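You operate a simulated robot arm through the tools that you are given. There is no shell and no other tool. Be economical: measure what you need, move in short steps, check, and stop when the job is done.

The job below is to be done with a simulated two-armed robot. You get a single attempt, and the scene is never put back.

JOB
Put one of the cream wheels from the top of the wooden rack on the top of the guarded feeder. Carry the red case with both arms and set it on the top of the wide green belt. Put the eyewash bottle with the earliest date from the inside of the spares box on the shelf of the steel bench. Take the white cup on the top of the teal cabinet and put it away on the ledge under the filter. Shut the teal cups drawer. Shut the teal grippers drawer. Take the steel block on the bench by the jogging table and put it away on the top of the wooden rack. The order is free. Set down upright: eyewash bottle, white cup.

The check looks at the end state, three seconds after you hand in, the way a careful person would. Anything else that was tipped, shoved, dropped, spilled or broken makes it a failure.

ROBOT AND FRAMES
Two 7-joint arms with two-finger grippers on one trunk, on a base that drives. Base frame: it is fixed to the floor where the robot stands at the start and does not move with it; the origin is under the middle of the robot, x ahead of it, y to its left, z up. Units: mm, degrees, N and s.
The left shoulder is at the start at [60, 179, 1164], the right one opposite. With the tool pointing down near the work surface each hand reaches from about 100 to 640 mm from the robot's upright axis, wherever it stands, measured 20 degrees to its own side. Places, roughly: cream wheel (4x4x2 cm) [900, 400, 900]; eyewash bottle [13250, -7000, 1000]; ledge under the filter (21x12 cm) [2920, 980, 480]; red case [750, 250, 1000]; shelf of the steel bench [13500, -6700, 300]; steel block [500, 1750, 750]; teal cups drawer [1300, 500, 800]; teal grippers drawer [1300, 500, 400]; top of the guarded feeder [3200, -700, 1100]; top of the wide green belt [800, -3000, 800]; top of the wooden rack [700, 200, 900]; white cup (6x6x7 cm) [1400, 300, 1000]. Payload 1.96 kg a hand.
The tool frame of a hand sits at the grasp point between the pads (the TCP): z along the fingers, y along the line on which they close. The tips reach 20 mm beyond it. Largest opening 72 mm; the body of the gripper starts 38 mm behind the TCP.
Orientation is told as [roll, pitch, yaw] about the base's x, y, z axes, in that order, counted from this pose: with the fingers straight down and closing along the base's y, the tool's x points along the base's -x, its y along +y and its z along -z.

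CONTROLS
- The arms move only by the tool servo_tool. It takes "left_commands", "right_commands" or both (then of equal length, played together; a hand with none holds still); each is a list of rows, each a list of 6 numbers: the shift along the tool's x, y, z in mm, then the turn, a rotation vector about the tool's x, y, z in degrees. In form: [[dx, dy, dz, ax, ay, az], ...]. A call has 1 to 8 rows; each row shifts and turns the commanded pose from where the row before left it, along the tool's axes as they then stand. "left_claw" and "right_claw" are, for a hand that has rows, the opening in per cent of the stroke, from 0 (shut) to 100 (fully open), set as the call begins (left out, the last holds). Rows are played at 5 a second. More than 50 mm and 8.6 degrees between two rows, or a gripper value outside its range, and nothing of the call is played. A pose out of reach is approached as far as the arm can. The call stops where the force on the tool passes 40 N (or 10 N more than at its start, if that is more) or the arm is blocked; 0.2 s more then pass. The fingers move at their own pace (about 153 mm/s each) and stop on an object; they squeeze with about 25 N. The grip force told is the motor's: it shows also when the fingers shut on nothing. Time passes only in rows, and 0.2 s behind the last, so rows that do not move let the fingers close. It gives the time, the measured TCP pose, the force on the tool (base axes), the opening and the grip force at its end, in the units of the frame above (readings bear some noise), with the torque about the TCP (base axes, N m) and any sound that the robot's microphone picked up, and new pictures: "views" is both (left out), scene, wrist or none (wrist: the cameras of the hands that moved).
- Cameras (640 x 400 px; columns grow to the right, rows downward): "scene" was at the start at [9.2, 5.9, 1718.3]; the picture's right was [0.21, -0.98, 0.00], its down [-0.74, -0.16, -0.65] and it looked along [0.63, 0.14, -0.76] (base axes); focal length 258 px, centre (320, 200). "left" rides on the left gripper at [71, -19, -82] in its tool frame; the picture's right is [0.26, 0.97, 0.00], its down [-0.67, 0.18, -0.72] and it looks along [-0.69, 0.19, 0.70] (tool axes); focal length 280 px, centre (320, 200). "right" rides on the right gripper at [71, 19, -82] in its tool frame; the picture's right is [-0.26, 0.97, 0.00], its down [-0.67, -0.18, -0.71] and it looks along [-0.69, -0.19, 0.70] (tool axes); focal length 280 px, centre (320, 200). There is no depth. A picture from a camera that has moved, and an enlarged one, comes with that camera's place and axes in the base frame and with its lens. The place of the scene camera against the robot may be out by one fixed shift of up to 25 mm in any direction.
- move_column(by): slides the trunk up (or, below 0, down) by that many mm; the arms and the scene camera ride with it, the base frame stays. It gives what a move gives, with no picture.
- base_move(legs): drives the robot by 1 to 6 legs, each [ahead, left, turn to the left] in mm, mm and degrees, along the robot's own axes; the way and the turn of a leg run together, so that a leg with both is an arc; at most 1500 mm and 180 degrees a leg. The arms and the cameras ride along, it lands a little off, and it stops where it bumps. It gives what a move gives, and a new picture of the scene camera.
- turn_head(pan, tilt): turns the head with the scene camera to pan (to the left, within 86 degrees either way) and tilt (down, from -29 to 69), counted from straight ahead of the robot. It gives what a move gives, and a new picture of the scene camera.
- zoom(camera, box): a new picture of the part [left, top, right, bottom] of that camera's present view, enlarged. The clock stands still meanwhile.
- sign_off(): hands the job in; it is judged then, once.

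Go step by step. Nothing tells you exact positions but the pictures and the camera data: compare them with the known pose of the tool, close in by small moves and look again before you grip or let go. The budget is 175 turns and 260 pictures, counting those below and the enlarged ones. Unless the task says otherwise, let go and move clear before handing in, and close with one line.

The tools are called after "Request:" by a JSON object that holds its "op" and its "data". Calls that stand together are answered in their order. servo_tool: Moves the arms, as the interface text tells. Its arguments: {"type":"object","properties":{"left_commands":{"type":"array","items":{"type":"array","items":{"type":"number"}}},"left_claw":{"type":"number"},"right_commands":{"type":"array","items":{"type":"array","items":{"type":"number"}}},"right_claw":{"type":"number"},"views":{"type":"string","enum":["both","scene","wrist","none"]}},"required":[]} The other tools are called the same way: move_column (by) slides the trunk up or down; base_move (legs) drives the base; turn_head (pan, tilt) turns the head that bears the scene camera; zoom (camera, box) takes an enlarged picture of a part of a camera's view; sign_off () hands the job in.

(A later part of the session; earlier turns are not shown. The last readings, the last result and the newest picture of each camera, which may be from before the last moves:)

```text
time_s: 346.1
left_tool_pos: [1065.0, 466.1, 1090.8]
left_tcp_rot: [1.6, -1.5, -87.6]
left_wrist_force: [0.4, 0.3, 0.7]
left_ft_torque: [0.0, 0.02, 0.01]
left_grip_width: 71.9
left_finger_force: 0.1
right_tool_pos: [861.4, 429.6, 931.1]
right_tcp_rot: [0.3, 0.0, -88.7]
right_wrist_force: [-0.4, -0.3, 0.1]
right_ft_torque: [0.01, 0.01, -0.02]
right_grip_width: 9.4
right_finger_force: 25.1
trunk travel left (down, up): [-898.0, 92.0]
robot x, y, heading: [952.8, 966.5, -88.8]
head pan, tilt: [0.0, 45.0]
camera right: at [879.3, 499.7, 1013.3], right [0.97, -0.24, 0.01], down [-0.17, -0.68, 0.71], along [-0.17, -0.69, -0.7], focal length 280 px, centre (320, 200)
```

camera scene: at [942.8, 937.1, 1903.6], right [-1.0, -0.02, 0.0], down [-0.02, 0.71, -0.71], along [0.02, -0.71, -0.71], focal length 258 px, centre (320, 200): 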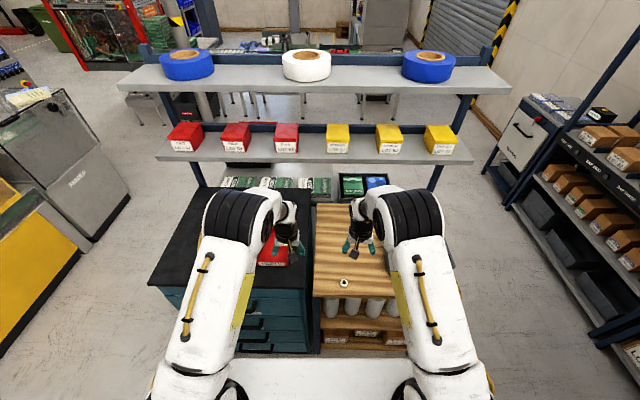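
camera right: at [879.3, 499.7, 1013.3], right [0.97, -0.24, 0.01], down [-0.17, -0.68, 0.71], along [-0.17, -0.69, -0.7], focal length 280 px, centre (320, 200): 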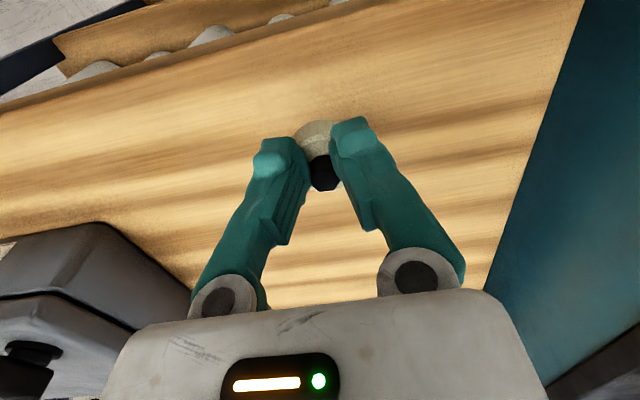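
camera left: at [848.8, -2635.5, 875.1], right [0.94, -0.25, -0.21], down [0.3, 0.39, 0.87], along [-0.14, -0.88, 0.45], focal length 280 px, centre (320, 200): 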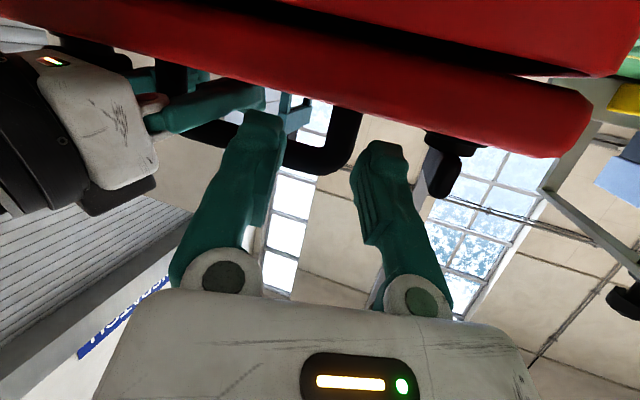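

The wheel is held by its hub. Now the cup: I'll tuck the right hand back and up, shift to the cabinet, and tilt the left hand forward for reach.

Request:
{"op": "servo_tool", "data": {"right_commands": [[45, 0, -10, 0, 0, 0], [45, 0, -10, 0, 0, 0], [45, 0, -20, 0, 0, 0], [20, 0, -40, 0, 0, 0], [0, 0, -45, 0, 0, 0], [0, 0, -45, 0, 0, 0]], "left_commands": [[10, 0, 0, 0, -7, 0], [10, 0, 0, 0, -8, 0], [10, 0, 0, 0, -8, 0], [10, 0, 0, 0, -8, 0], [10, 0, 0, 0, -8, 0], [10, 0, 0, 0, -5, 0]], "views": "none"}}

Request:
{"op": "base_move", "data": {"legs": [[0, 300, -1]]}}

Request:
{"op": "servo_tool", "data": {"left_commands": [[0, 0, 0, 0, 0, 0]], "views": "wrist"}}

```text
time_s: 347.5
left_tool_pos: [1063.2, 520.7, 1070.7]
left_tcp_rot: [2.4, -45.6, -89.3]
left_wrist_force: [0.6, 0.9, -0.3]
left_ft_torque: [0.0, 0.0, -0.02]
left_grip_width: 71.8
left_finger_force: 0.1
right_tool_pos: [857.6, 583.5, 1102.8]
right_tcp_rot: [0.4, 0.0, -88.7]
right_wrist_force: [0.0, 0.4, 0.3]
right_ft_torque: [-0.01, 0.0, 0.02]
right_grip_width: 9.5
right_finger_force: 25.2
trunk travel left (down, up): [-898.0, 92.0]
robot x, y, heading: [948.9, 966.1, -88.5]
head pan, tilt: [0.0, 45.0]
```

```text
time_s: 349.5
left_tool_pos: [1351.8, 521.8, 1071.0]
left_tcp_rot: [2.4, -45.3, -90.3]
left_wrist_force: [-0.2, -0.7, 0.7]
left_ft_torque: [-0.03, 0.01, -0.02]
left_grip_width: 72.2
left_finger_force: 0.0
right_tool_pos: [1148.1, 588.7, 1100.6]
right_tcp_rot: [0.4, 0.0, -89.6]
right_wrist_force: [-0.1, 0.4, -0.9]
right_ft_torque: [0.0, 0.01, -0.01]
right_grip_width: 8.9
right_finger_force: 24.6
trunk travel left (down, up): [-898.0, 92.0]
robot x, y, heading: [1242.6, 969.9, -89.6]
head pan, tilt: [0.0, 45.0]
camera scene: at [1237.7, 938.3, 1813.5], right [-1.0, -0.01, 0.0], down [0.0, 0.71, -0.71], along [0.01, -0.71, -0.71], focal length 258 px, centre (320, 200)
```

scene: 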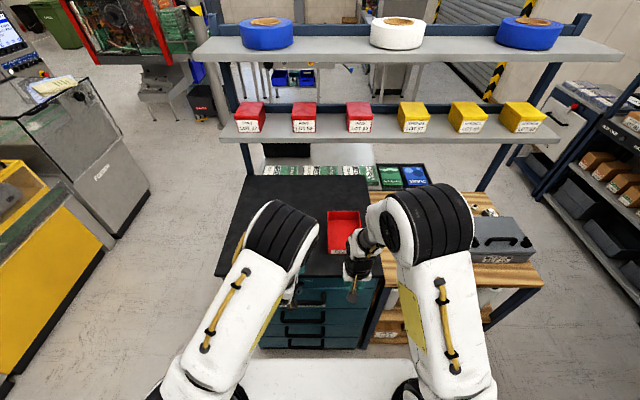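

```text
time_s: 349.9
left_tool_pos: [1352.2, 521.8, 1070.4]
left_tcp_rot: [2.5, -45.4, -90.2]
left_wrist_force: [0.3, -0.2, -0.1]
left_ft_torque: [-0.02, -0.04, 0.04]
left_grip_width: 72.0
left_finger_force: 0.1
right_tool_pos: [1147.9, 589.1, 1102.4]
right_tcp_rot: [0.4, 0.0, -89.7]
right_wrist_force: [-0.4, 0.2, -1.2]
right_ft_torque: [0.04, -0.01, 0.01]
right_grip_width: 8.9
right_finger_force: 24.3
trunk travel left (down, up): [-898.0, 92.0]
robot x, y, heading: [1245.5, 968.4, -89.7]
head pan, tilt: [0.0, 45.0]
camera left: at [1331.9, 630.0, 1077.1], right [0.97, 0.21, -0.16], down [0.15, 0.04, 0.99], along [0.21, -0.98, 0.01], focal length 280 px, centre (320, 200)
```

left: 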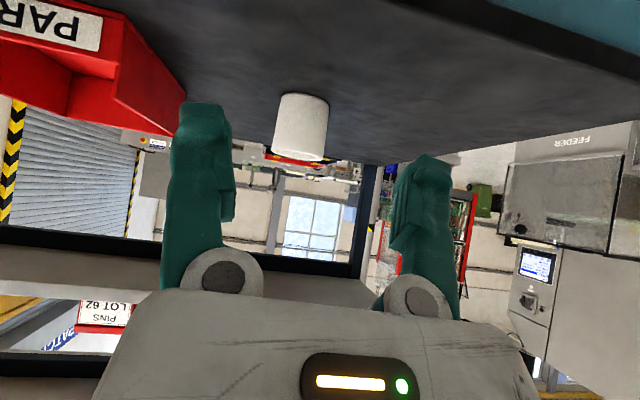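

Request:
{"op": "servo_tool", "data": {"left_commands": [[-10.7, 4, 35.8, 0, 0, 0], [-10.7, 4, 35.8, 0, 0, 0], [-10.7, 4, 35.8, 0, 0, 0], [-10.7, 4, 35.8, 0, 0, 0], [0, 0, 0, 2, 0, 0]], "views": "wrist"}}

```text
time_s: 351.1
left_tool_pos: [1373.9, 390.2, 1000.9]
left_tcp_rot: [0.3, -45.5, -90.3]
left_wrist_force: [0.5, 0.4, 1.4]
left_ft_torque: [0.0, 0.01, 0.02]
left_grip_width: 72.0
left_finger_force: 0.0
right_tool_pos: [1148.8, 589.1, 1102.5]
right_tcp_rot: [0.5, 0.1, -89.7]
right_wrist_force: [-0.1, 0.8, -0.2]
right_ft_torque: [-0.01, -0.02, -0.02]
right_grip_width: 8.4
right_finger_force: 25.3
trunk travel left (down, up): [-898.0, 92.0]
robot x, y, heading: [1244.9, 969.8, -89.4]
head pan, tilt: [0.0, 45.0]
camera left: at [1356.7, 499.0, 1007.6], right [0.97, 0.18, -0.18], down [0.18, 0.04, 0.98], along [0.19, -0.98, 0.0], focal length 280 px, centre (320, 200)
```

left: 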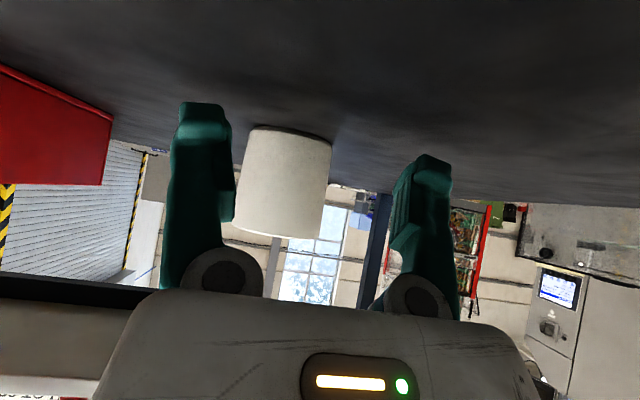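

Request:
{"op": "servo_tool", "data": {"left_commands": [[0, -6, 0, 0, 0, 0], [-17.5, 0, 17.8, 0, 0, 0], [-17.5, 0, 17.8, 0, 0, 0], [0, 0, 0, 0, 0, 0]], "views": "wrist"}}

```text
time_s: 352.1
left_tool_pos: [1368.2, 339.7, 1000.9]
left_tcp_rot: [0.2, -45.3, -90.2]
left_wrist_force: [-0.6, -0.4, -0.4]
left_ft_torque: [0.03, 0.0, -0.01]
left_grip_width: 72.0
left_finger_force: 0.1
right_tool_pos: [1148.3, 589.0, 1101.1]
right_tcp_rot: [0.4, -0.1, -89.5]
right_wrist_force: [-0.1, -0.3, 0.2]
right_ft_torque: [0.0, 0.0, 0.02]
right_grip_width: 0.0
right_finger_force: 24.9
trunk travel left (down, up): [-898.0, 92.0]
robot x, y, heading: [1249.7, 974.3, -89.7]
head pan, tilt: [0.0, 45.0]
camera left: at [1350.6, 448.1, 1007.6], right [0.97, 0.18, -0.18], down [0.18, 0.04, 0.98], along [0.19, -0.98, 0.0], focal length 280 px, centre (320, 200)
```

left: 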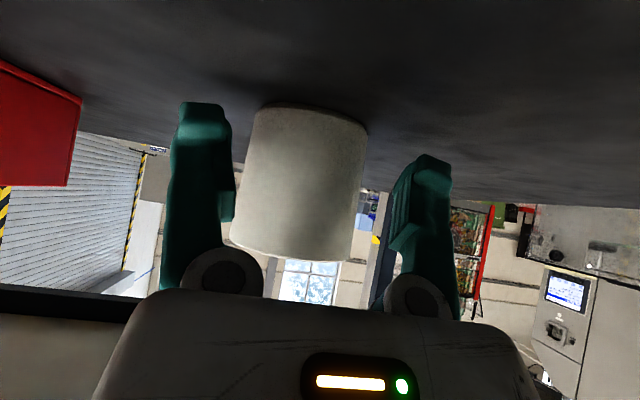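

Request:
{"op": "servo_tool", "data": {"left_commands": [[-16.1, 0, 16.4, 0, 0, 0], [-16.1, 0, 16.4, 0, 0, 0], [0, 0, 0, 0, 0, 0]], "views": "none"}}

Request:
{"op": "servo_tool", "data": {"left_commands": [[0, 0, 0, 0, 0, 0], [0, 0, 0, 0, 0, 0], [0, 0, 0, 0, 0, 0]], "left_claw": 0, "views": "wrist"}}

```text
time_s: 352.9
left_tool_pos: [1367.5, 295.9, 1001.2]
left_tcp_rot: [0.3, -45.3, -90.3]
left_wrist_force: [1.1, -0.4, 0.4]
left_ft_torque: [-0.01, 0.03, 0.04]
left_grip_width: 72.0
left_finger_force: 0.1
right_tool_pos: [1149.4, 590.0, 1101.4]
right_tcp_rot: [0.4, 0.0, -89.6]
right_wrist_force: [0.0, -0.3, -0.7]
right_ft_torque: [0.0, 0.02, -0.02]
right_grip_width: 0.0
right_finger_force: 25.0
trunk travel left (down, up): [-898.0, 92.0]
robot x, y, heading: [1247.1, 971.4, -89.7]
head pan, tilt: [0.0, 45.0]
```

```text
time_s: 353.7
left_tool_pos: [1367.4, 294.4, 1000.1]
left_tcp_rot: [0.2, -45.5, -90.2]
left_wrist_force: [-0.4, -0.9, 2.6]
left_ft_torque: [-0.07, 0.03, 0.01]
left_grip_width: 67.0
left_finger_force: 25.2
right_tool_pos: [1148.8, 588.9, 1101.2]
right_tcp_rot: [0.4, -0.1, -89.6]
right_wrist_force: [-0.4, -0.5, -0.1]
right_ft_torque: [0.0, 0.01, 0.0]
right_grip_width: 0.2
right_finger_force: 24.8
trunk travel left (down, up): [-898.0, 92.0]
robot x, y, heading: [1248.8, 971.8, -89.5]
head pan, tilt: [0.0, 45.0]
camera left: at [1350.7, 402.6, 1007.9], right [0.97, 0.18, -0.18], down [0.18, 0.04, 0.98], along [0.19, -0.98, 0.0], focal length 280 px, centre (320, 200)
```

left: 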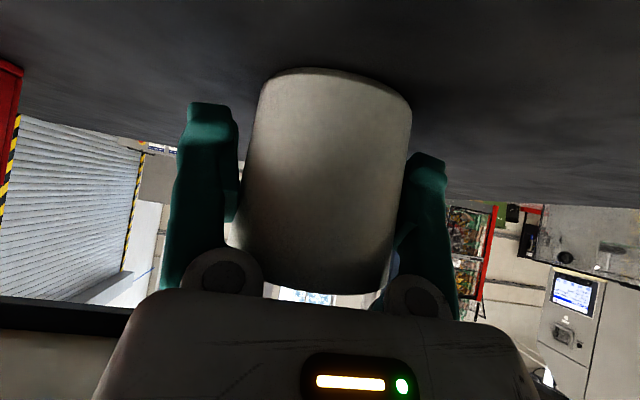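

Cup is gripped. I'll lift it and back off, then look for the wheel that slipped from the right hand.

Request:
{"op": "servo_tool", "data": {"left_commands": [[-21, 0, -21, 0, 0, 0], [-21, 0, -21, 0, 0, 0], [21, 0, -21, 0, 0, 0], [21, 0, -21, 0, 0, 0], [21, 0, -21, 0, 0, 0], [21, 0, -21, 0, 0, 0]], "views": "none"}}

Request:
{"op": "base_move", "data": {"legs": [[-260, 0, 0]]}}

Request:
{"op": "turn_head", "data": {"pan": 0, "tilt": 60}}

```text
time_s: 355.1
left_tool_pos: [1367.8, 414.9, 1059.4]
left_tcp_rot: [0.3, -45.6, -90.1]
left_wrist_force: [-0.2, -0.1, -0.3]
left_ft_torque: [0.01, 0.03, -0.03]
left_grip_width: 67.0
left_finger_force: 24.9
right_tool_pos: [1149.0, 590.0, 1102.3]
right_tcp_rot: [0.4, -0.1, -89.6]
right_wrist_force: [0.1, -0.6, 0.2]
right_ft_torque: [0.01, 0.01, 0.01]
right_grip_width: 0.1
right_finger_force: 24.7
trunk travel left (down, up): [-898.0, 92.0]
robot x, y, heading: [1245.1, 969.1, -89.5]
head pan, tilt: [0.0, 45.0]
```

```text
time_s: 357.0
left_tool_pos: [1364.1, 674.4, 1058.3]
left_tcp_rot: [0.3, -45.4, -90.3]
left_wrist_force: [0.2, 0.1, -0.1]
left_ft_torque: [-0.01, 0.0, 0.01]
left_grip_width: 66.5
left_finger_force: 25.3
right_tool_pos: [1146.8, 848.6, 1100.8]
right_tcp_rot: [0.4, -0.1, -89.7]
right_wrist_force: [-0.8, -0.7, -0.1]
right_ft_torque: [0.01, -0.02, 0.03]
right_grip_width: 0.1
right_finger_force: 25.4
trunk travel left (down, up): [-898.0, 92.0]
robot x, y, heading: [1242.6, 1232.4, -89.4]
head pan, tilt: [0.0, 45.0]
camera scene: at [1237.7, 1197.1, 1813.5], right [-1.0, -0.01, 0.0], down [-0.01, 0.71, -0.71], along [0.01, -0.71, -0.71], focal length 258 px, centre (320, 200)
```

scene: 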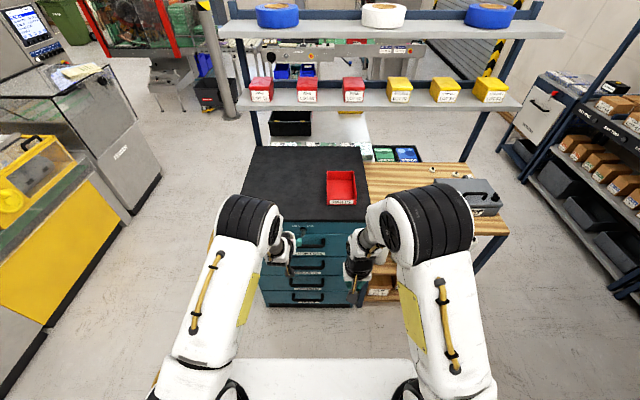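

```text
time_s: 357.8
left_tool_pos: [1365.0, 675.8, 1058.9]
left_tcp_rot: [0.3, -45.5, -90.2]
left_wrist_force: [0.5, -0.3, -0.2]
left_ft_torque: [-0.03, 0.04, 0.0]
left_grip_width: 66.1
left_finger_force: 24.9
right_tool_pos: [1147.0, 849.0, 1101.7]
right_tcp_rot: [0.4, -0.2, -89.6]
right_wrist_force: [0.4, 0.2, -0.3]
right_ft_torque: [-0.01, 0.01, 0.02]
right_grip_width: 0.0
right_finger_force: 24.9
trunk travel left (down, up): [-898.0, 92.0]
robot x, y, heading: [1242.9, 1233.0, -89.6]
head pan, tilt: [0.0, 60.0]
camera scene: at [1237.6, 1214.6, 1794.1], right [-1.0, -0.01, 0.0], down [-0.01, 0.87, -0.5], along [0.0, -0.5, -0.87], focal length 258 px, centre (320, 200)
```

scene: 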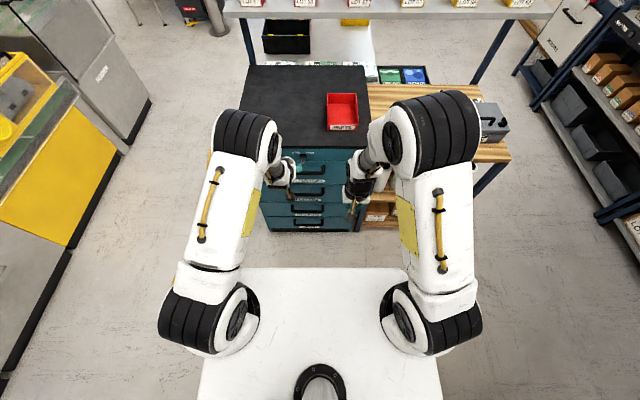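

Request:
{"op": "zoom", "data": {"camera": "scene", "box": [80, 140, 480, 280]}}

Request:
{"op": "turn_head", "data": {"pan": -60, "tilt": 60}}

```text
1.60 times, centred on (280, 210) of scene
camera zoom: at [1237.6, 1214.6, 1794.1], right [-1.0, -0.01, 0.0], down [-0.01, 0.87, -0.5], along [0.0, -0.5, -0.87], focal length 412 px, centre (384, 184)
```

zoom: 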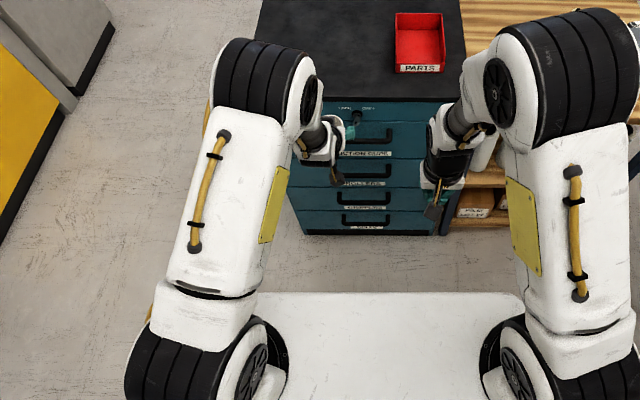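

```text
time_s: 359.1
left_tool_pos: [1364.6, 674.9, 1057.5]
left_tcp_rot: [0.3, -45.4, -90.2]
left_wrist_force: [0.6, 0.5, 0.1]
left_ft_torque: [0.0, 0.01, 0.01]
left_grip_width: 65.6
left_finger_force: 24.8
right_tool_pos: [1146.9, 850.2, 1101.1]
right_tcp_rot: [0.4, 0.0, -89.6]
right_wrist_force: [0.2, 0.8, 0.8]
right_ft_torque: [0.02, 0.01, -0.01]
right_grip_width: 0.1
right_finger_force: 24.3
trunk travel left (down, up): [-898.0, 92.0]
robot x, y, heading: [1245.5, 1233.0, -89.5]
head pan, tilt: [-60.0, 60.0]
camera scene: at [1179.6, 1246.3, 1794.0], right [-0.51, 0.86, 0.0], down [0.75, 0.44, -0.5], along [-0.43, -0.25, -0.87], focal length 258 px, centre (320, 200)
```

scene: 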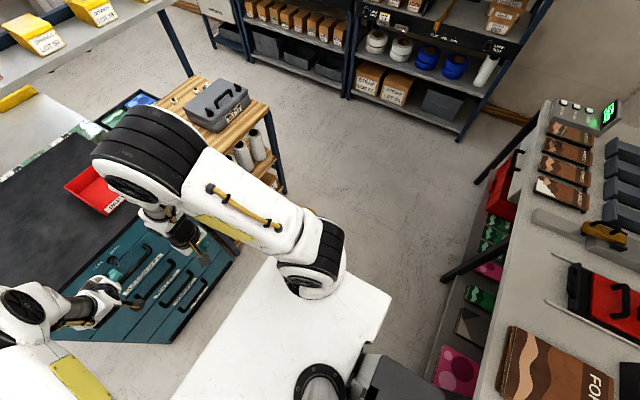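

Request:
{"op": "servo_tool", "data": {"left_commands": [[0, 0, 0, 0, 0, 0]], "views": "wrist"}}

```text
time_s: 359.5
left_tool_pos: [1364.9, 675.0, 1058.0]
left_tcp_rot: [0.3, -45.4, -90.2]
left_wrist_force: [0.9, 0.4, -0.4]
left_ft_torque: [0.0, 0.03, 0.03]
left_grip_width: 65.7
left_finger_force: 25.0
right_tool_pos: [1147.1, 849.7, 1100.9]
right_tcp_rot: [0.3, 0.0, -89.6]
right_wrist_force: [-1.3, 0.3, -0.1]
right_ft_torque: [-0.01, 0.0, 0.0]
right_grip_width: 0.0
right_finger_force: 24.8
trunk travel left (down, up): [-898.0, 92.0]
robot x, y, heading: [1242.1, 1228.6, -89.3]
head pan, tilt: [-60.0, 60.0]
camera left: at [1347.7, 782.8, 1065.8], right [0.97, 0.18, -0.18], down [0.18, 0.04, 0.98], along [0.19, -0.98, 0.0], focal length 280 px, centre (320, 200)
```

left: 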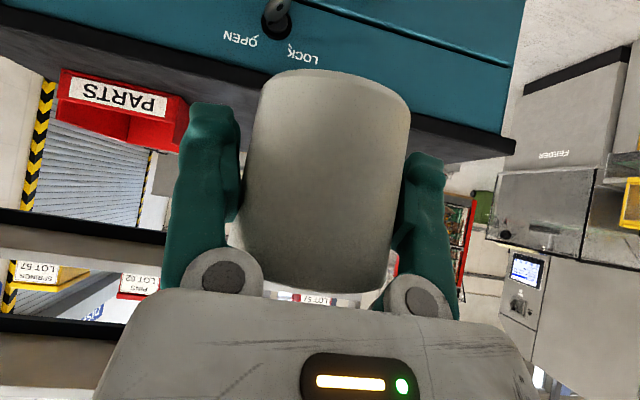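

The cup is held steadily. I'll take it to the ledge first: turn to face +x and drive to the machine row.

Request:
{"op": "turn_head", "data": {"pan": 10, "tilt": 45}}

Request:
{"op": "base_move", "data": {"legs": [[0, 0, 89.5], [900, 0, 0], [0, -380, 0]]}}

```text
time_s: 360.9
left_tool_pos: [1365.4, 674.7, 1058.0]
left_tcp_rot: [0.4, -45.4, -90.2]
left_wrist_force: [-0.4, -1.2, 0.3]
left_ft_torque: [-0.04, 0.0, 0.0]
left_grip_width: 65.6
left_finger_force: 24.6
right_tool_pos: [1146.6, 849.4, 1101.6]
right_tcp_rot: [0.4, 0.0, -89.7]
right_wrist_force: [0.4, 0.0, -0.6]
right_ft_torque: [0.0, 0.0, 0.0]
right_grip_width: 0.0
right_finger_force: 25.1
trunk travel left (down, up): [-898.0, 92.0]
robot x, y, heading: [1243.1, 1232.4, -89.5]
head pan, tilt: [10.0, 45.0]
camera scene: at [1251.7, 1200.2, 1813.5], right [-0.98, -0.18, 0.0], down [-0.13, 0.7, -0.71], along [0.13, -0.7, -0.71], focal length 258 px, centre (320, 200)
```

scene: 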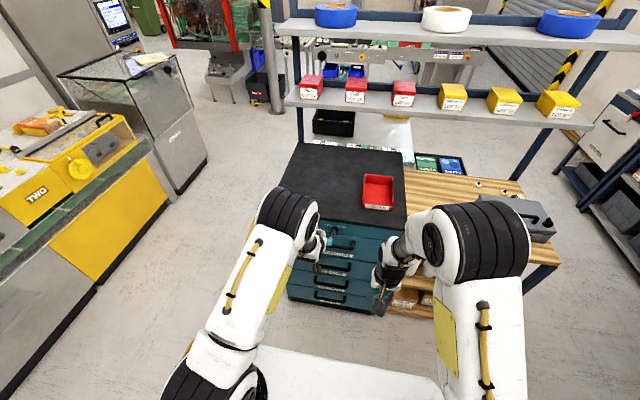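

```text
time_s: 371.5
left_tool_pos: [2709.1, 964.2, 1059.1]
left_tcp_rot: [0.3, -45.4, -0.8]
left_wrist_force: [-0.2, -0.2, -0.7]
left_ft_torque: [0.01, 0.01, 0.0]
left_grip_width: 62.9
left_finger_force: 24.7
right_tool_pos: [2531.6, 747.8, 1102.8]
right_tcp_rot: [0.3, 0.0, -0.3]
right_wrist_force: [0.7, 0.2, -0.4]
right_ft_torque: [-0.02, -0.02, -0.01]
right_grip_width: 0.2
right_finger_force: 24.9
trunk travel left (down, up): [-898.0, 92.0]
robot x, y, heading: [2151.6, 847.8, -0.3]
head pan, tilt: [10.0, 45.0]
camera scene: at [2165.9, 853.8, 1813.5], right [0.17, -0.99, 0.0], down [-0.7, -0.12, -0.71], along [0.7, 0.12, -0.71], focal length 258 px, centre (320, 200)
```

scene: 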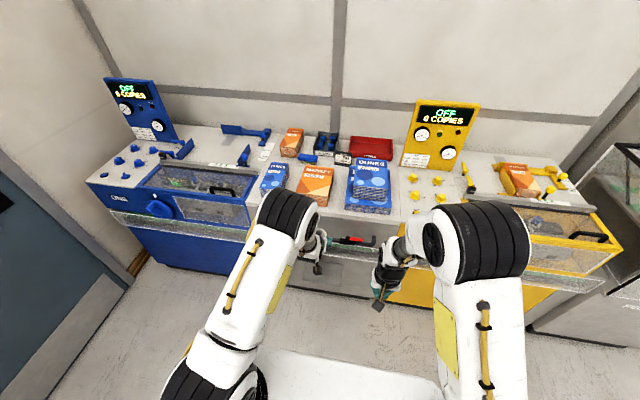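

Request:
{"op": "move_column", "data": {"by": -400}}

Request:
{"op": "turn_head", "data": {"pan": 12, "tilt": 40}}

Request:
{"op": "servo_tool", "data": {"left_commands": [[0, 0, 0, 0, 0, 0]], "views": "wrist"}}

```text
time_s: 375.3
left_tool_pos: [2709.4, 964.3, 658.1]
left_tcp_rot: [0.3, -45.4, -0.8]
left_wrist_force: [0.5, -0.4, 0.6]
left_ft_torque: [-0.02, 0.02, -0.01]
left_grip_width: 62.4
left_finger_force: 24.7
right_tool_pos: [2532.0, 748.0, 702.2]
right_tcp_rot: [0.3, 0.0, -0.3]
right_wrist_force: [1.1, -0.8, 0.2]
right_ft_torque: [0.01, 0.01, 0.0]
right_grip_width: 0.0
right_finger_force: 24.5
trunk travel left (down, up): [-498.0, 492.0]
robot x, y, heading: [2152.6, 848.1, -0.0]
head pan, tilt: [10.0, 45.0]
```

```text
time_s: 376.0
left_tool_pos: [2709.6, 964.3, 658.0]
left_tcp_rot: [0.4, -45.4, -0.8]
left_wrist_force: [-0.1, 0.0, 0.4]
left_ft_torque: [-0.02, 0.02, -0.01]
left_grip_width: 62.0
left_finger_force: 24.9
right_tool_pos: [2532.5, 746.3, 700.7]
right_tcp_rot: [0.5, 0.0, -0.3]
right_wrist_force: [0.1, -0.4, -0.2]
right_ft_torque: [0.0, 0.01, 0.0]
right_grip_width: 0.3
right_finger_force: 25.6
trunk travel left (down, up): [-498.0, 492.0]
robot x, y, heading: [2151.6, 847.3, -0.3]
head pan, tilt: [12.0, 40.0]
camera scene: at [2168.8, 856.0, 1420.7], right [0.2, -0.98, 0.0], down [-0.63, -0.13, -0.77], along [0.75, 0.16, -0.64], focal length 258 px, centre (320, 200)
```

scene: 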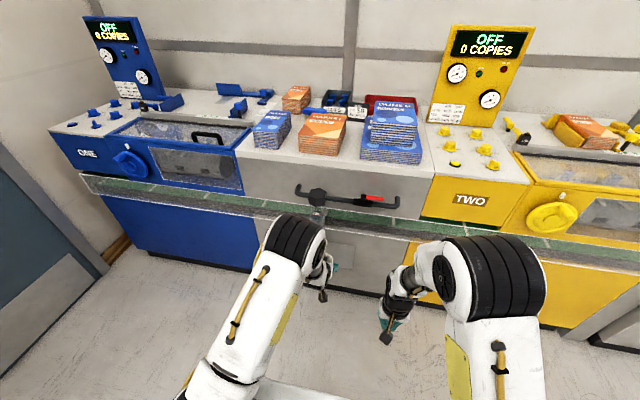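

```text
time_s: 376.4
left_tool_pos: [2709.7, 962.6, 658.4]
left_tcp_rot: [0.4, -45.4, -0.8]
left_wrist_force: [0.4, 0.2, -0.3]
left_ft_torque: [0.0, 0.02, 0.01]
left_grip_width: 62.0
left_finger_force: 25.1
right_tool_pos: [2533.4, 747.2, 701.5]
right_tcp_rot: [0.4, -0.1, -0.3]
right_wrist_force: [0.2, 0.5, -1.0]
right_ft_torque: [0.02, 0.01, -0.01]
right_grip_width: 0.0
right_finger_force: 24.7
trunk travel left (down, up): [-498.0, 492.0]
robot x, y, heading: [2153.1, 851.3, -0.5]
head pan, tilt: [12.0, 40.0]
camera left: at [2603.4, 945.3, 665.8], right [-0.17, 0.97, -0.18], down [-0.03, 0.18, 0.98], along [0.98, 0.18, 0.0], focal length 280 px, centre (320, 200)
```

left: 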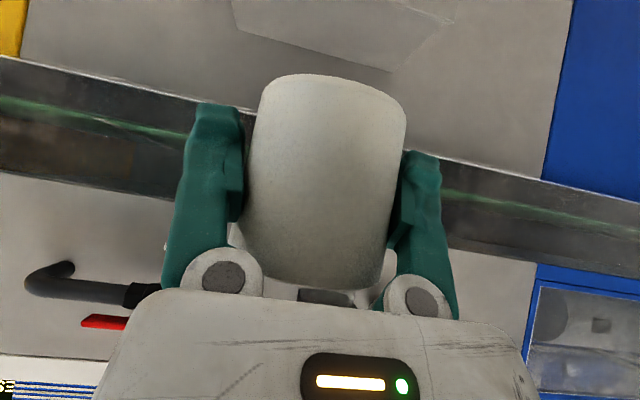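

The cup is fine, and the ledge shows as a shelf about x 2835–2955, y 870–1075. I'll lower, drive in and slide the cup over it.

Request:
{"op": "move_column", "data": {"by": -98}}

Request:
{"op": "base_move", "data": {"legs": [[110, 0, 0.4]]}}

Request:
{"op": "servo_tool", "data": {"left_commands": [[0, 0, 0, 0, 0, 0]], "views": "wrist"}}

```text
time_s: 377.7
left_tool_pos: [2709.7, 962.7, 560.3]
left_tcp_rot: [0.3, -45.4, -0.7]
left_wrist_force: [-0.6, 0.6, -0.2]
left_ft_torque: [0.01, 0.04, -0.01]
left_grip_width: 61.7
left_finger_force: 25.3
right_tool_pos: [2533.3, 748.3, 604.3]
right_tcp_rot: [0.4, 0.0, -0.3]
right_wrist_force: [-0.3, 1.0, 0.3]
right_ft_torque: [-0.04, 0.01, -0.02]
right_grip_width: 0.2
right_finger_force: 24.8
trunk travel left (down, up): [-400.0, 590.0]
robot x, y, heading: [2150.1, 847.8, -0.2]
head pan, tilt: [12.0, 40.0]
```

```text
time_s: 378.9
left_tool_pos: [2818.7, 968.1, 559.8]
left_tcp_rot: [0.3, -45.4, -0.4]
left_wrist_force: [-0.3, 0.6, -0.6]
left_ft_torque: [-0.01, 0.02, 0.02]
left_grip_width: 61.8
left_finger_force: 25.2
right_tool_pos: [2644.2, 750.7, 604.1]
right_tcp_rot: [0.3, 0.0, 0.2]
right_wrist_force: [-0.6, -0.7, 0.1]
right_ft_torque: [0.03, -0.04, 0.0]
right_grip_width: 0.1
right_finger_force: 25.0
trunk travel left (down, up): [-400.0, 590.0]
robot x, y, heading: [2261.5, 849.2, -0.2]
head pan, tilt: [12.0, 40.0]
camera scene: at [2280.4, 856.3, 1322.7], right [0.21, -0.98, 0.0], down [-0.63, -0.14, -0.77], along [0.75, 0.16, -0.64], focal length 258 px, centre (320, 200)
```

scene: 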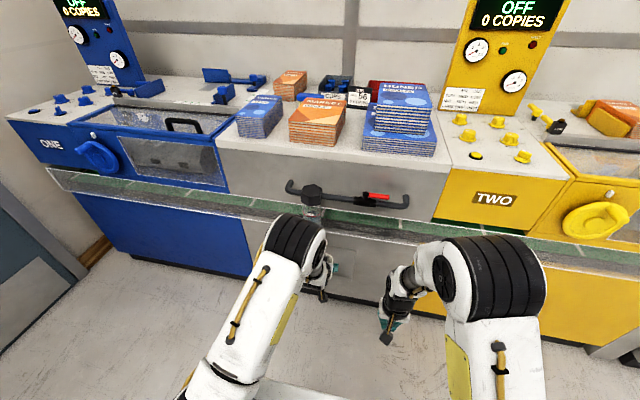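

```text
time_s: 379.3
left_tool_pos: [2819.3, 967.8, 559.8]
left_tcp_rot: [0.4, -45.5, -0.4]
left_wrist_force: [0.2, -0.5, 0.6]
left_ft_torque: [0.02, -0.01, 0.02]
left_grip_width: 61.6
left_finger_force: 25.3
right_tool_pos: [2643.5, 751.0, 603.2]
right_tcp_rot: [0.4, 0.0, 0.3]
right_wrist_force: [-1.1, 0.3, 0.3]
right_ft_torque: [-0.01, 0.01, -0.01]
right_grip_width: 0.2
right_finger_force: 24.8
trunk travel left (down, up): [-400.0, 590.0]
robot x, y, heading: [2263.4, 849.5, 0.3]
head pan, tilt: [12.0, 40.0]
camera left: at [2713.2, 948.7, 567.7], right [-0.18, 0.97, -0.18], down [-0.04, 0.18, 0.98], along [0.98, 0.18, 0.0], focal length 280 px, centre (320, 200)
```

left: 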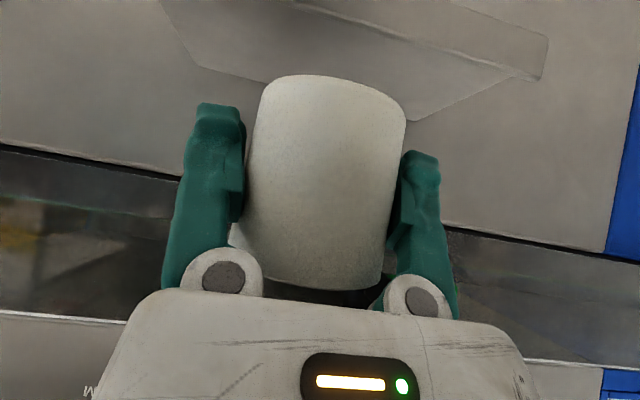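

Request:
{"op": "servo_tool", "data": {"left_commands": [[10.7, 0, 10.5, 0, 0, 0], [10.7, 0, 10.5, 0, 0, 0], [-21.8, 0.7, 22.1, 0, 0, 0], [-21.8, 0.7, 22.1, 0, 0, 0], [-21.8, 0.7, 22.1, 0, 0, 0], [0, 0, 0, 0, 0, 0]], "views": "wrist"}}

```text
time_s: 380.7
left_tool_pos: [2912.6, 969.2, 529.4]
left_tcp_rot: [0.4, -45.4, -0.3]
left_wrist_force: [0.5, 0.0, -1.0]
left_ft_torque: [0.0, -0.03, -0.01]
left_grip_width: 61.1
left_finger_force: 25.2
right_tool_pos: [2644.5, 748.7, 602.9]
right_tcp_rot: [0.4, 0.0, 0.2]
right_wrist_force: [-0.7, 0.6, -0.3]
right_ft_torque: [0.0, -0.05, 0.02]
right_grip_width: 0.0
right_finger_force: 25.2
trunk travel left (down, up): [-400.0, 590.0]
robot x, y, heading: [2259.8, 847.5, -0.0]
head pan, tilt: [12.0, 40.0]
camera left: at [2806.8, 950.7, 537.3], right [-0.18, 0.97, -0.18], down [-0.04, 0.18, 0.98], along [0.98, 0.18, 0.0], focal length 280 px, centre (320, 200)
```

left: 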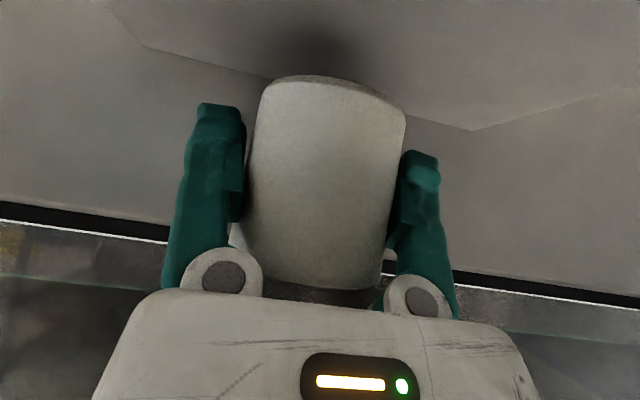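

Request:
{"op": "servo_tool", "data": {"left_commands": [[5, 0, 5, 0, 0, 0], [4, 0, 4, 0, 0, 0], [1.5, 0, 1.5, 0, 0, 0], [1.5, 0, 1.5, 0, 0, 0], [0, 0, 0, 0, 0, 0]], "views": "wrist"}}

```text
time_s: 381.9
left_tool_pos: [2912.1, 970.9, 513.2]
left_tcp_rot: [0.4, -45.4, -0.5]
left_wrist_force: [0.5, 0.4, -1.0]
left_ft_torque: [-0.01, -0.01, -0.02]
left_grip_width: 61.0
left_finger_force: 25.4
right_tool_pos: [2642.4, 749.8, 603.5]
right_tcp_rot: [0.4, 0.0, 0.1]
right_wrist_force: [-0.2, -1.0, -0.3]
right_ft_torque: [0.01, 0.0, -0.02]
right_grip_width: 0.1
right_finger_force: 25.2
trunk travel left (down, up): [-400.0, 590.0]
robot x, y, heading: [2262.5, 849.4, 0.1]
head pan, tilt: [12.0, 40.0]
camera left: at [2806.3, 950.9, 520.3], right [-0.18, 0.97, -0.18], down [-0.04, 0.18, 0.98], along [0.98, 0.18, 0.0], focal length 280 px, centre (320, 200)
```

left: 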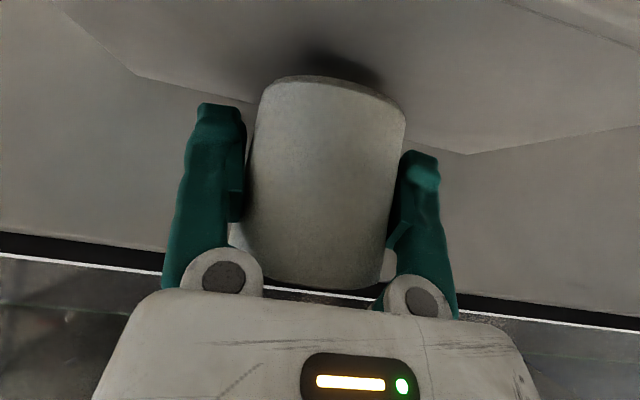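

Request:
{"op": "servo_tool", "data": {"left_commands": [[1.4, 0, 1.4, 0, 0, 0], [0, 0, 0, 0, 0, 0], [1.4, 0, 1.4, 0, 0, 0], [0, 0, 0, 0, 0, 0]], "views": "none"}}

```text
time_s: 382.9
left_tool_pos: [2912.5, 969.1, 509.7]
left_tcp_rot: [0.3, -45.3, -0.5]
left_wrist_force: [0.7, -1.0, -0.6]
left_ft_torque: [-0.02, -0.01, -0.02]
left_grip_width: 60.9
left_finger_force: 24.7
right_tool_pos: [2643.3, 750.7, 603.3]
right_tcp_rot: [0.5, 0.0, 0.1]
right_wrist_force: [0.0, -0.2, 0.1]
right_ft_torque: [-0.01, 0.0, 0.0]
right_grip_width: 0.1
right_finger_force: 25.1
trunk travel left (down, up): [-400.0, 590.0]
robot x, y, heading: [2261.9, 853.0, 0.3]
head pan, tilt: [12.0, 40.0]
```

Request:
{"op": "servo_tool", "data": {"left_commands": [[1.4, 0, 1.4, 0, 0, 0], [0, 0, 0, 0, 0, 0], [1.4, 0, 1.4, 0, 0, 0], [0, 0, 0, 0, 0, 0]], "views": "none"}}

Request:
{"op": "servo_tool", "data": {"left_commands": [[1.4, 0, 1.4, 0, 0, 0], [0, 0, 0, 0, 0, 0], [0, 0, 0, 0, 0, 0]], "views": "none"}}

```text
time_s: 383.9
left_tool_pos: [2912.6, 969.0, 505.7]
left_tcp_rot: [0.3, -45.4, -0.3]
left_wrist_force: [0.1, -0.3, -0.1]
left_ft_torque: [-0.01, 0.0, 0.04]
left_grip_width: 61.0
left_finger_force: 25.3
right_tool_pos: [2641.8, 749.8, 603.6]
right_tcp_rot: [0.3, -0.1, 0.1]
right_wrist_force: [-0.3, 0.6, -0.3]
right_ft_torque: [0.02, -0.03, 0.02]
right_grip_width: 0.0
right_finger_force: 25.4
trunk travel left (down, up): [-400.0, 590.0]
robot x, y, heading: [2263.2, 847.7, 0.1]
head pan, tilt: [12.0, 40.0]
```

```text
time_s: 384.7
left_tool_pos: [2912.3, 970.1, 503.3]
left_tcp_rot: [0.3, -45.4, -0.3]
left_wrist_force: [-0.3, -0.2, -1.0]
left_ft_torque: [0.0, -0.01, -0.02]
left_grip_width: 60.4
left_finger_force: 25.6
right_tool_pos: [2644.4, 750.1, 603.4]
right_tcp_rot: [0.5, -0.1, 0.2]
right_wrist_force: [-0.6, 0.2, -0.9]
right_ft_torque: [-0.02, 0.0, -0.02]
right_grip_width: 0.0
right_finger_force: 24.8
trunk travel left (down, up): [-400.0, 590.0]
robot x, y, heading: [2264.0, 850.2, -0.1]
head pan, tilt: [12.0, 40.0]
```

Request:
{"op": "servo_tool", "data": {"left_commands": [[1.4, 0, 1.4, 0, 0, 0], [0, 0, 0, 0, 0, 0]], "views": "wrist"}}

```text
time_s: 385.3
left_tool_pos: [2912.4, 969.5, 501.4]
left_tcp_rot: [0.3, -45.5, -0.4]
left_wrist_force: [-0.5, -0.3, -0.8]
left_ft_torque: [-0.01, -0.01, -0.02]
left_grip_width: 60.5
left_finger_force: 24.5
right_tool_pos: [2643.3, 750.3, 603.1]
right_tcp_rot: [0.4, -0.1, 0.0]
right_wrist_force: [-0.2, 0.5, -0.1]
right_ft_torque: [0.02, 0.0, 0.01]
right_grip_width: 0.0
right_finger_force: 24.7
trunk travel left (down, up): [-400.0, 590.0]
robot x, y, heading: [2261.2, 848.8, 0.1]
head pan, tilt: [12.0, 40.0]
camera left: at [2806.6, 950.8, 508.9], right [-0.18, 0.97, -0.18], down [-0.04, 0.18, 0.98], along [0.98, 0.18, 0.0], focal length 280 px, centre (320, 200)
```

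left: 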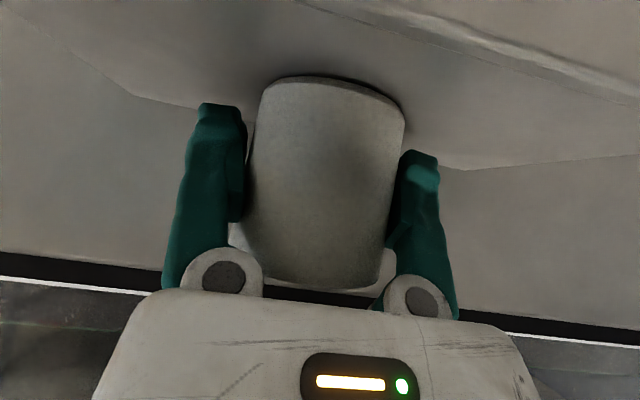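

Request:
{"op": "servo_tool", "data": {"left_commands": [[1.4, 0, 1.4, 0, 0, 0], [0, 0, 0, 0, 0, 0], [1.4, 0, 1.4, 0, 0, 0], [0, 0, 0, 0, 0, 0]], "views": "none"}}

Request:
{"op": "servo_tool", "data": {"left_commands": [[1, 0, 1, 0, 0, 0], [0, 0, 0, 0, 0, 0], [0, 0, 0, 0, 0, 0]], "views": "none"}}

```text
time_s: 386.3
left_tool_pos: [2912.5, 970.2, 500.2]
left_tcp_rot: [0.2, -45.7, -0.4]
left_wrist_force: [-1.7, 1.3, 16.1]
left_ft_torque: [-0.05, -0.38, 0.02]
left_grip_width: 60.7
left_finger_force: 25.2
right_tool_pos: [2642.2, 750.3, 605.0]
right_tcp_rot: [0.4, -0.1, 0.1]
right_wrist_force: [-0.5, -0.1, 0.6]
right_ft_torque: [0.04, 0.02, 0.0]
right_grip_width: 0.0
right_finger_force: 24.8
trunk travel left (down, up): [-400.0, 590.0]
robot x, y, heading: [2264.8, 850.1, 0.3]
head pan, tilt: [12.0, 40.0]
```

```text
time_s: 387.1
left_tool_pos: [2910.7, 968.9, 499.3]
left_tcp_rot: [0.3, -45.6, -0.4]
left_wrist_force: [-3.5, 1.3, 22.2]
left_ft_torque: [-0.01, -0.21, 0.0]
left_grip_width: 59.7
left_finger_force: 24.6
right_tool_pos: [2642.2, 750.3, 605.1]
right_tcp_rot: [0.4, -0.2, 0.3]
right_wrist_force: [0.7, 0.9, -0.2]
right_ft_torque: [-0.02, 0.01, -0.01]
right_grip_width: 0.0
right_finger_force: 25.1
trunk travel left (down, up): [-400.0, 590.0]
robot x, y, heading: [2262.1, 847.8, 0.3]
head pan, tilt: [12.0, 40.0]
```

Cup is on the ledge. Release and withdraw horizontally.

Request:
{"op": "servo_tool", "data": {"left_commands": [[-1.4, 0, -1.4, 0, 0, 0], [0, 0, 0, 0, 0, 0]], "views": "none"}}

Request:
{"op": "servo_tool", "data": {"left_commands": [[0, 0, 0, 0, 0, 0], [0, 0, 0, 0, 0, 0], [14, 0, -14.3, 0, 0, 0], [21, 0, -21.4, 0, 0, 0], [21, 0, -21.4, 0, 0, 0], [21, 0, -21.4, 0, 0, 0]], "left_claw": 100, "views": "wrist"}}

```text
time_s: 387.7
left_tool_pos: [2911.1, 969.7, 498.6]
left_tcp_rot: [0.3, -45.3, -0.4]
left_wrist_force: [-1.3, 1.8, 12.4]
left_ft_torque: [-0.05, -0.23, -0.02]
left_grip_width: 59.5
left_finger_force: 25.3
right_tool_pos: [2642.0, 750.4, 603.5]
right_tcp_rot: [0.4, 0.0, 0.2]
right_wrist_force: [0.5, 0.8, -0.1]
right_ft_torque: [0.0, 0.0, -0.01]
right_grip_width: 0.0
right_finger_force: 25.5
trunk travel left (down, up): [-400.0, 590.0]
robot x, y, heading: [2261.8, 852.7, 0.1]
head pan, tilt: [12.0, 40.0]
```

```text
time_s: 389.1
left_tool_pos: [2802.5, 969.9, 498.9]
left_tcp_rot: [0.3, -45.6, -0.3]
left_wrist_force: [-1.2, 0.2, 0.2]
left_ft_torque: [-0.04, -0.01, 0.03]
left_grip_width: 71.9
left_finger_force: 0.1
right_tool_pos: [2643.8, 750.6, 602.5]
right_tcp_rot: [0.4, 0.0, 0.0]
right_wrist_force: [0.3, 0.4, 0.8]
right_ft_torque: [0.03, 0.0, 0.03]
right_grip_width: 0.0
right_finger_force: 24.7
trunk travel left (down, up): [-400.0, 590.0]
robot x, y, heading: [2258.7, 847.7, -0.0]
head pan, tilt: [12.0, 40.0]
camera left: at [2696.1, 951.0, 505.7], right [-0.18, 0.97, -0.18], down [-0.04, 0.18, 0.98], along [0.98, 0.18, 0.0], focal length 280 px, centre (320, 200)
```

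left: 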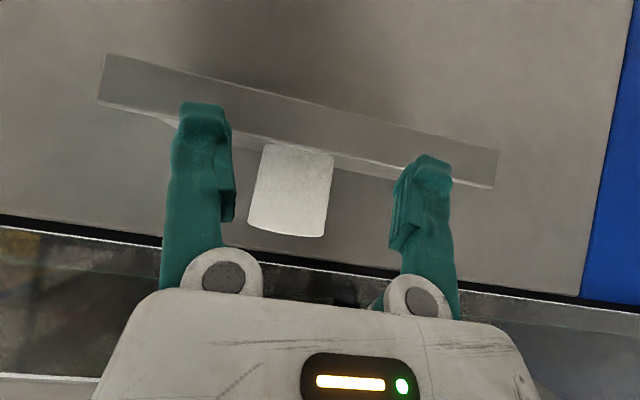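

The cup stands upright on the ledge. Now I'll turn round to find the dropped wheel.

Request:
{"op": "base_move", "data": {"legs": [[-350, 0, 0], [0, 0, 180]]}}

Request:
{"op": "zoom", "data": {"camera": "scene", "box": [160, 60, 480, 260]}}

```text
time_s: 398.6
left_tool_pos: [1369.8, 740.7, 497.3]
left_tcp_rot: [0.3, -45.4, 178.0]
left_wrist_force: [0.7, -0.3, 0.5]
left_ft_torque: [-0.01, 0.01, -0.02]
left_grip_width: 71.9
left_finger_force: 0.0
right_tool_pos: [1535.6, 955.6, 604.1]
right_tcp_rot: [0.4, 0.1, 178.7]
right_wrist_force: [-0.7, 0.2, 0.6]
right_ft_torque: [0.0, -0.01, 0.02]
right_grip_width: 0.0
right_finger_force: 25.4
trunk travel left (down, up): [-400.0, 590.0]
robot x, y, heading: [1913.1, 850.2, 179.1]
head pan, tilt: [12.0, 40.0]
camera scene: at [1883.3, 820.0, 1322.8], right [-0.19, 0.98, 0.0], down [0.63, 0.12, -0.77], along [-0.75, -0.14, -0.64], focal length 258 px, centre (320, 200)
```

scene: 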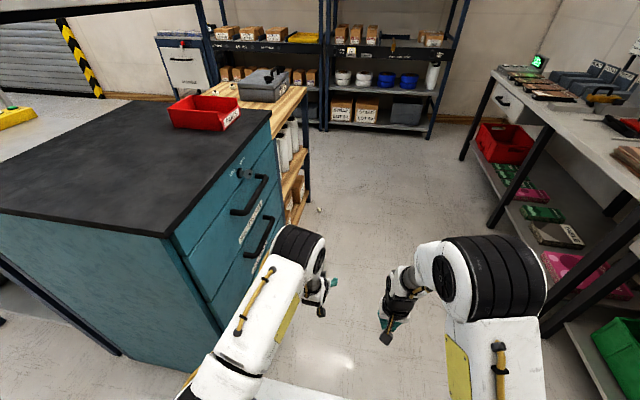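

```text
2.00 times, centred on (320, 160) of scene
camera zoom: at [1883.3, 820.0, 1322.8], right [-0.19, 0.98, 0.0], down [0.63, 0.12, -0.77], along [-0.75, -0.14, -0.64], focal length 516 px, centre (320, 280)
```

zoom: 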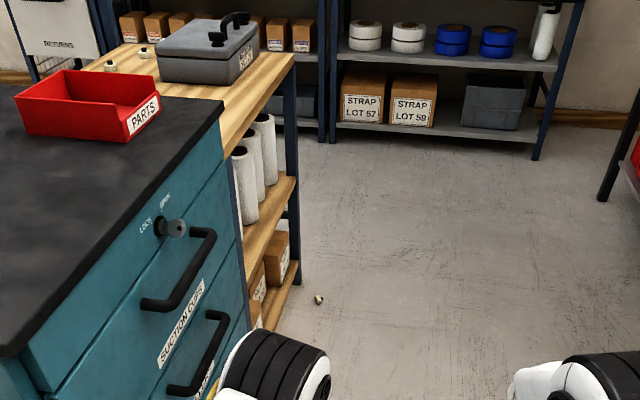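

Found: the wheel lies on the floor at about (470,549), in front of the rack. I'll drive there.

Request:
{"op": "base_move", "data": {"legs": [[0, -290, 0], [1350, 0, 0], [0, 0, 91]]}}

Request:
{"op": "move_column", "data": {"by": -300}}

Request:
{"op": "servo_tool", "data": {"right_commands": [[0, 0, 0, 0, 0, 0], [0, 0, 0, 0, 0, 0]], "right_claw": 100, "views": "wrist"}}

```text
time_s: 410.9
left_tool_pos: [666.5, 629.1, 498.9]
left_tcp_rot: [0.3, -45.4, -91.4]
left_wrist_force: [0.3, -0.3, -0.1]
left_ft_torque: [0.02, 0.01, -0.01]
left_grip_width: 71.9
left_finger_force: 0.0
right_tool_pos: [447.8, 789.8, 604.2]
right_tcp_rot: [0.5, 0.0, -90.7]
right_wrist_force: [-0.4, -0.3, 0.4]
right_ft_torque: [0.02, 0.03, -0.03]
right_grip_width: 0.1
right_finger_force: 25.2
trunk travel left (down, up): [-400.0, 590.0]
robot x, y, heading: [552.0, 1170.9, -90.7]
head pan, tilt: [12.0, 40.0]
camera scene: at [564.4, 1135.9, 1322.8], right [-0.98, -0.2, 0.0], down [-0.13, 0.63, -0.77], along [0.15, -0.75, -0.64], focal length 258 px, centre (320, 200)
```

scene: 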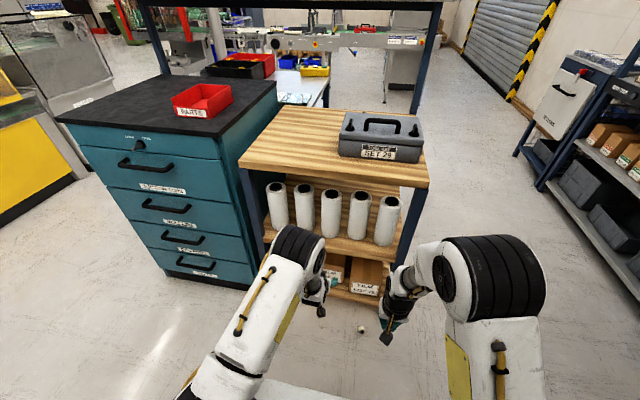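

```text
time_s: 413.9
left_tool_pos: [666.5, 629.5, 197.8]
left_tcp_rot: [0.3, -45.4, -91.3]
left_wrist_force: [0.7, -0.6, 0.5]
left_ft_torque: [0.02, 0.02, -0.02]
left_grip_width: 71.8
left_finger_force: 0.0
right_tool_pos: [448.8, 790.2, 302.7]
right_tcp_rot: [0.4, 0.0, -90.7]
right_wrist_force: [0.1, 0.4, 0.4]
right_ft_torque: [-0.01, 0.01, 0.02]
right_grip_width: 0.2
right_finger_force: 25.2
trunk travel left (down, up): [-100.0, 890.0]
robot x, y, heading: [555.3, 1169.3, -90.8]
head pan, tilt: [12.0, 40.0]
```

```text
time_s: 414.5
left_tool_pos: [666.4, 628.4, 199.0]
left_tcp_rot: [0.3, -45.3, -91.2]
left_wrist_force: [-0.4, 0.0, -0.7]
left_ft_torque: [-0.02, -0.04, 0.02]
left_grip_width: 72.1
left_finger_force: 0.0
right_tool_pos: [448.6, 789.9, 304.6]
right_tcp_rot: [0.4, 0.0, -90.7]
right_wrist_force: [-0.6, -0.3, -0.9]
right_ft_torque: [0.0, -0.03, 0.01]
right_grip_width: 72.0
right_finger_force: 0.1
trunk travel left (down, up): [-100.0, 890.0]
robot x, y, heading: [551.8, 1173.2, -90.8]
head pan, tilt: [12.0, 40.0]
camera right: at [468.8, 860.7, 385.3], right [0.96, -0.27, 0.01], down [-0.2, -0.67, 0.71], along [-0.19, -0.69, -0.7], focal length 280 px, centre (320, 200)
```

right: 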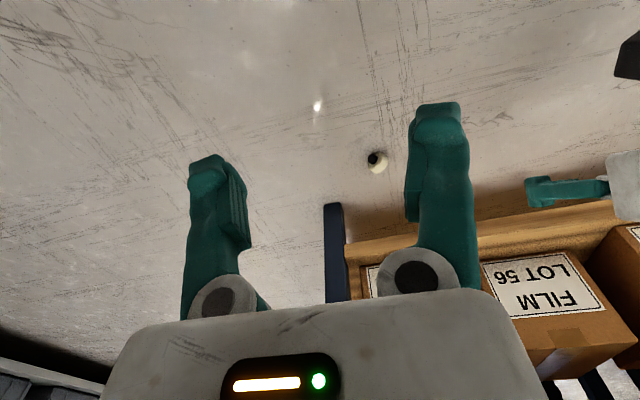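

Request:
{"op": "move_column", "data": {"by": -98}}

Request:
{"op": "servo_tool", "data": {"right_commands": [[-45, 6, 10, 0, 0, 0], [-45, 6, 10, 0, 0, 0], [-45, 6, 10, 0, 0, 0], [-45, 6, 15, 0, 0, 0], [-45, 6, 15, 0, 0, 0], [0, 0, 0, 0, 0, 0]], "views": "wrist"}}

```text
time_s: 415.8
left_tool_pos: [665.4, 628.8, 101.1]
left_tcp_rot: [0.4, -45.4, -91.3]
left_wrist_force: [0.4, 0.6, -0.4]
left_ft_torque: [-0.05, 0.02, 0.0]
left_grip_width: 71.9
left_finger_force: 0.1
right_tool_pos: [448.1, 790.4, 205.1]
right_tcp_rot: [0.4, 0.1, -90.7]
right_wrist_force: [0.1, 0.0, -0.3]
right_ft_torque: [-0.01, 0.02, 0.02]
right_grip_width: 71.9
right_finger_force: 0.1
trunk travel left (down, up): [-2.0, 988.0]
robot x, y, heading: [553.9, 1167.7, -90.8]
head pan, tilt: [12.0, 40.0]
```

```text
time_s: 417.2
left_tool_pos: [666.9, 628.7, 100.6]
left_tcp_rot: [0.3, -45.3, -91.2]
left_wrist_force: [-0.5, -0.5, 0.8]
left_ft_torque: [0.01, 0.03, 0.0]
left_grip_width: 71.9
left_finger_force: 0.0
right_tool_pos: [474.5, 576.9, 146.8]
right_tcp_rot: [0.3, 0.1, -90.8]
right_wrist_force: [0.3, -0.1, 0.5]
right_ft_torque: [0.01, -0.01, 0.01]
right_grip_width: 71.9
right_finger_force: 0.0
right hand out of reach, approached as far as the arm can: row 5
trunk travel left (down, up): [-2.0, 988.0]
robot x, y, heading: [554.3, 1172.6, -90.5]
head pan, tilt: [12.0, 40.0]
camera right: at [494.2, 646.7, 230.0], right [0.96, -0.27, 0.01], down [-0.2, -0.67, 0.71], along [-0.19, -0.69, -0.7], focal length 280 px, centre (320, 200)
```

right: 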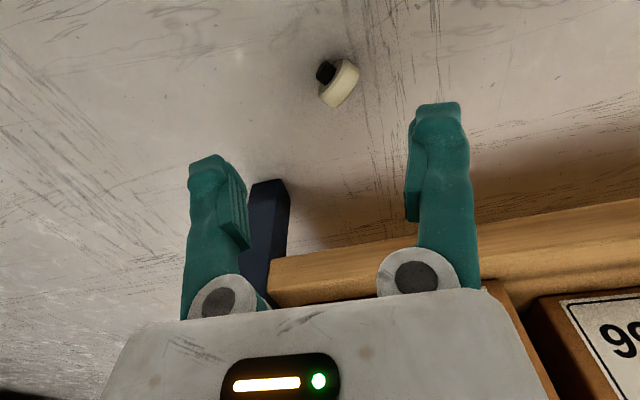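

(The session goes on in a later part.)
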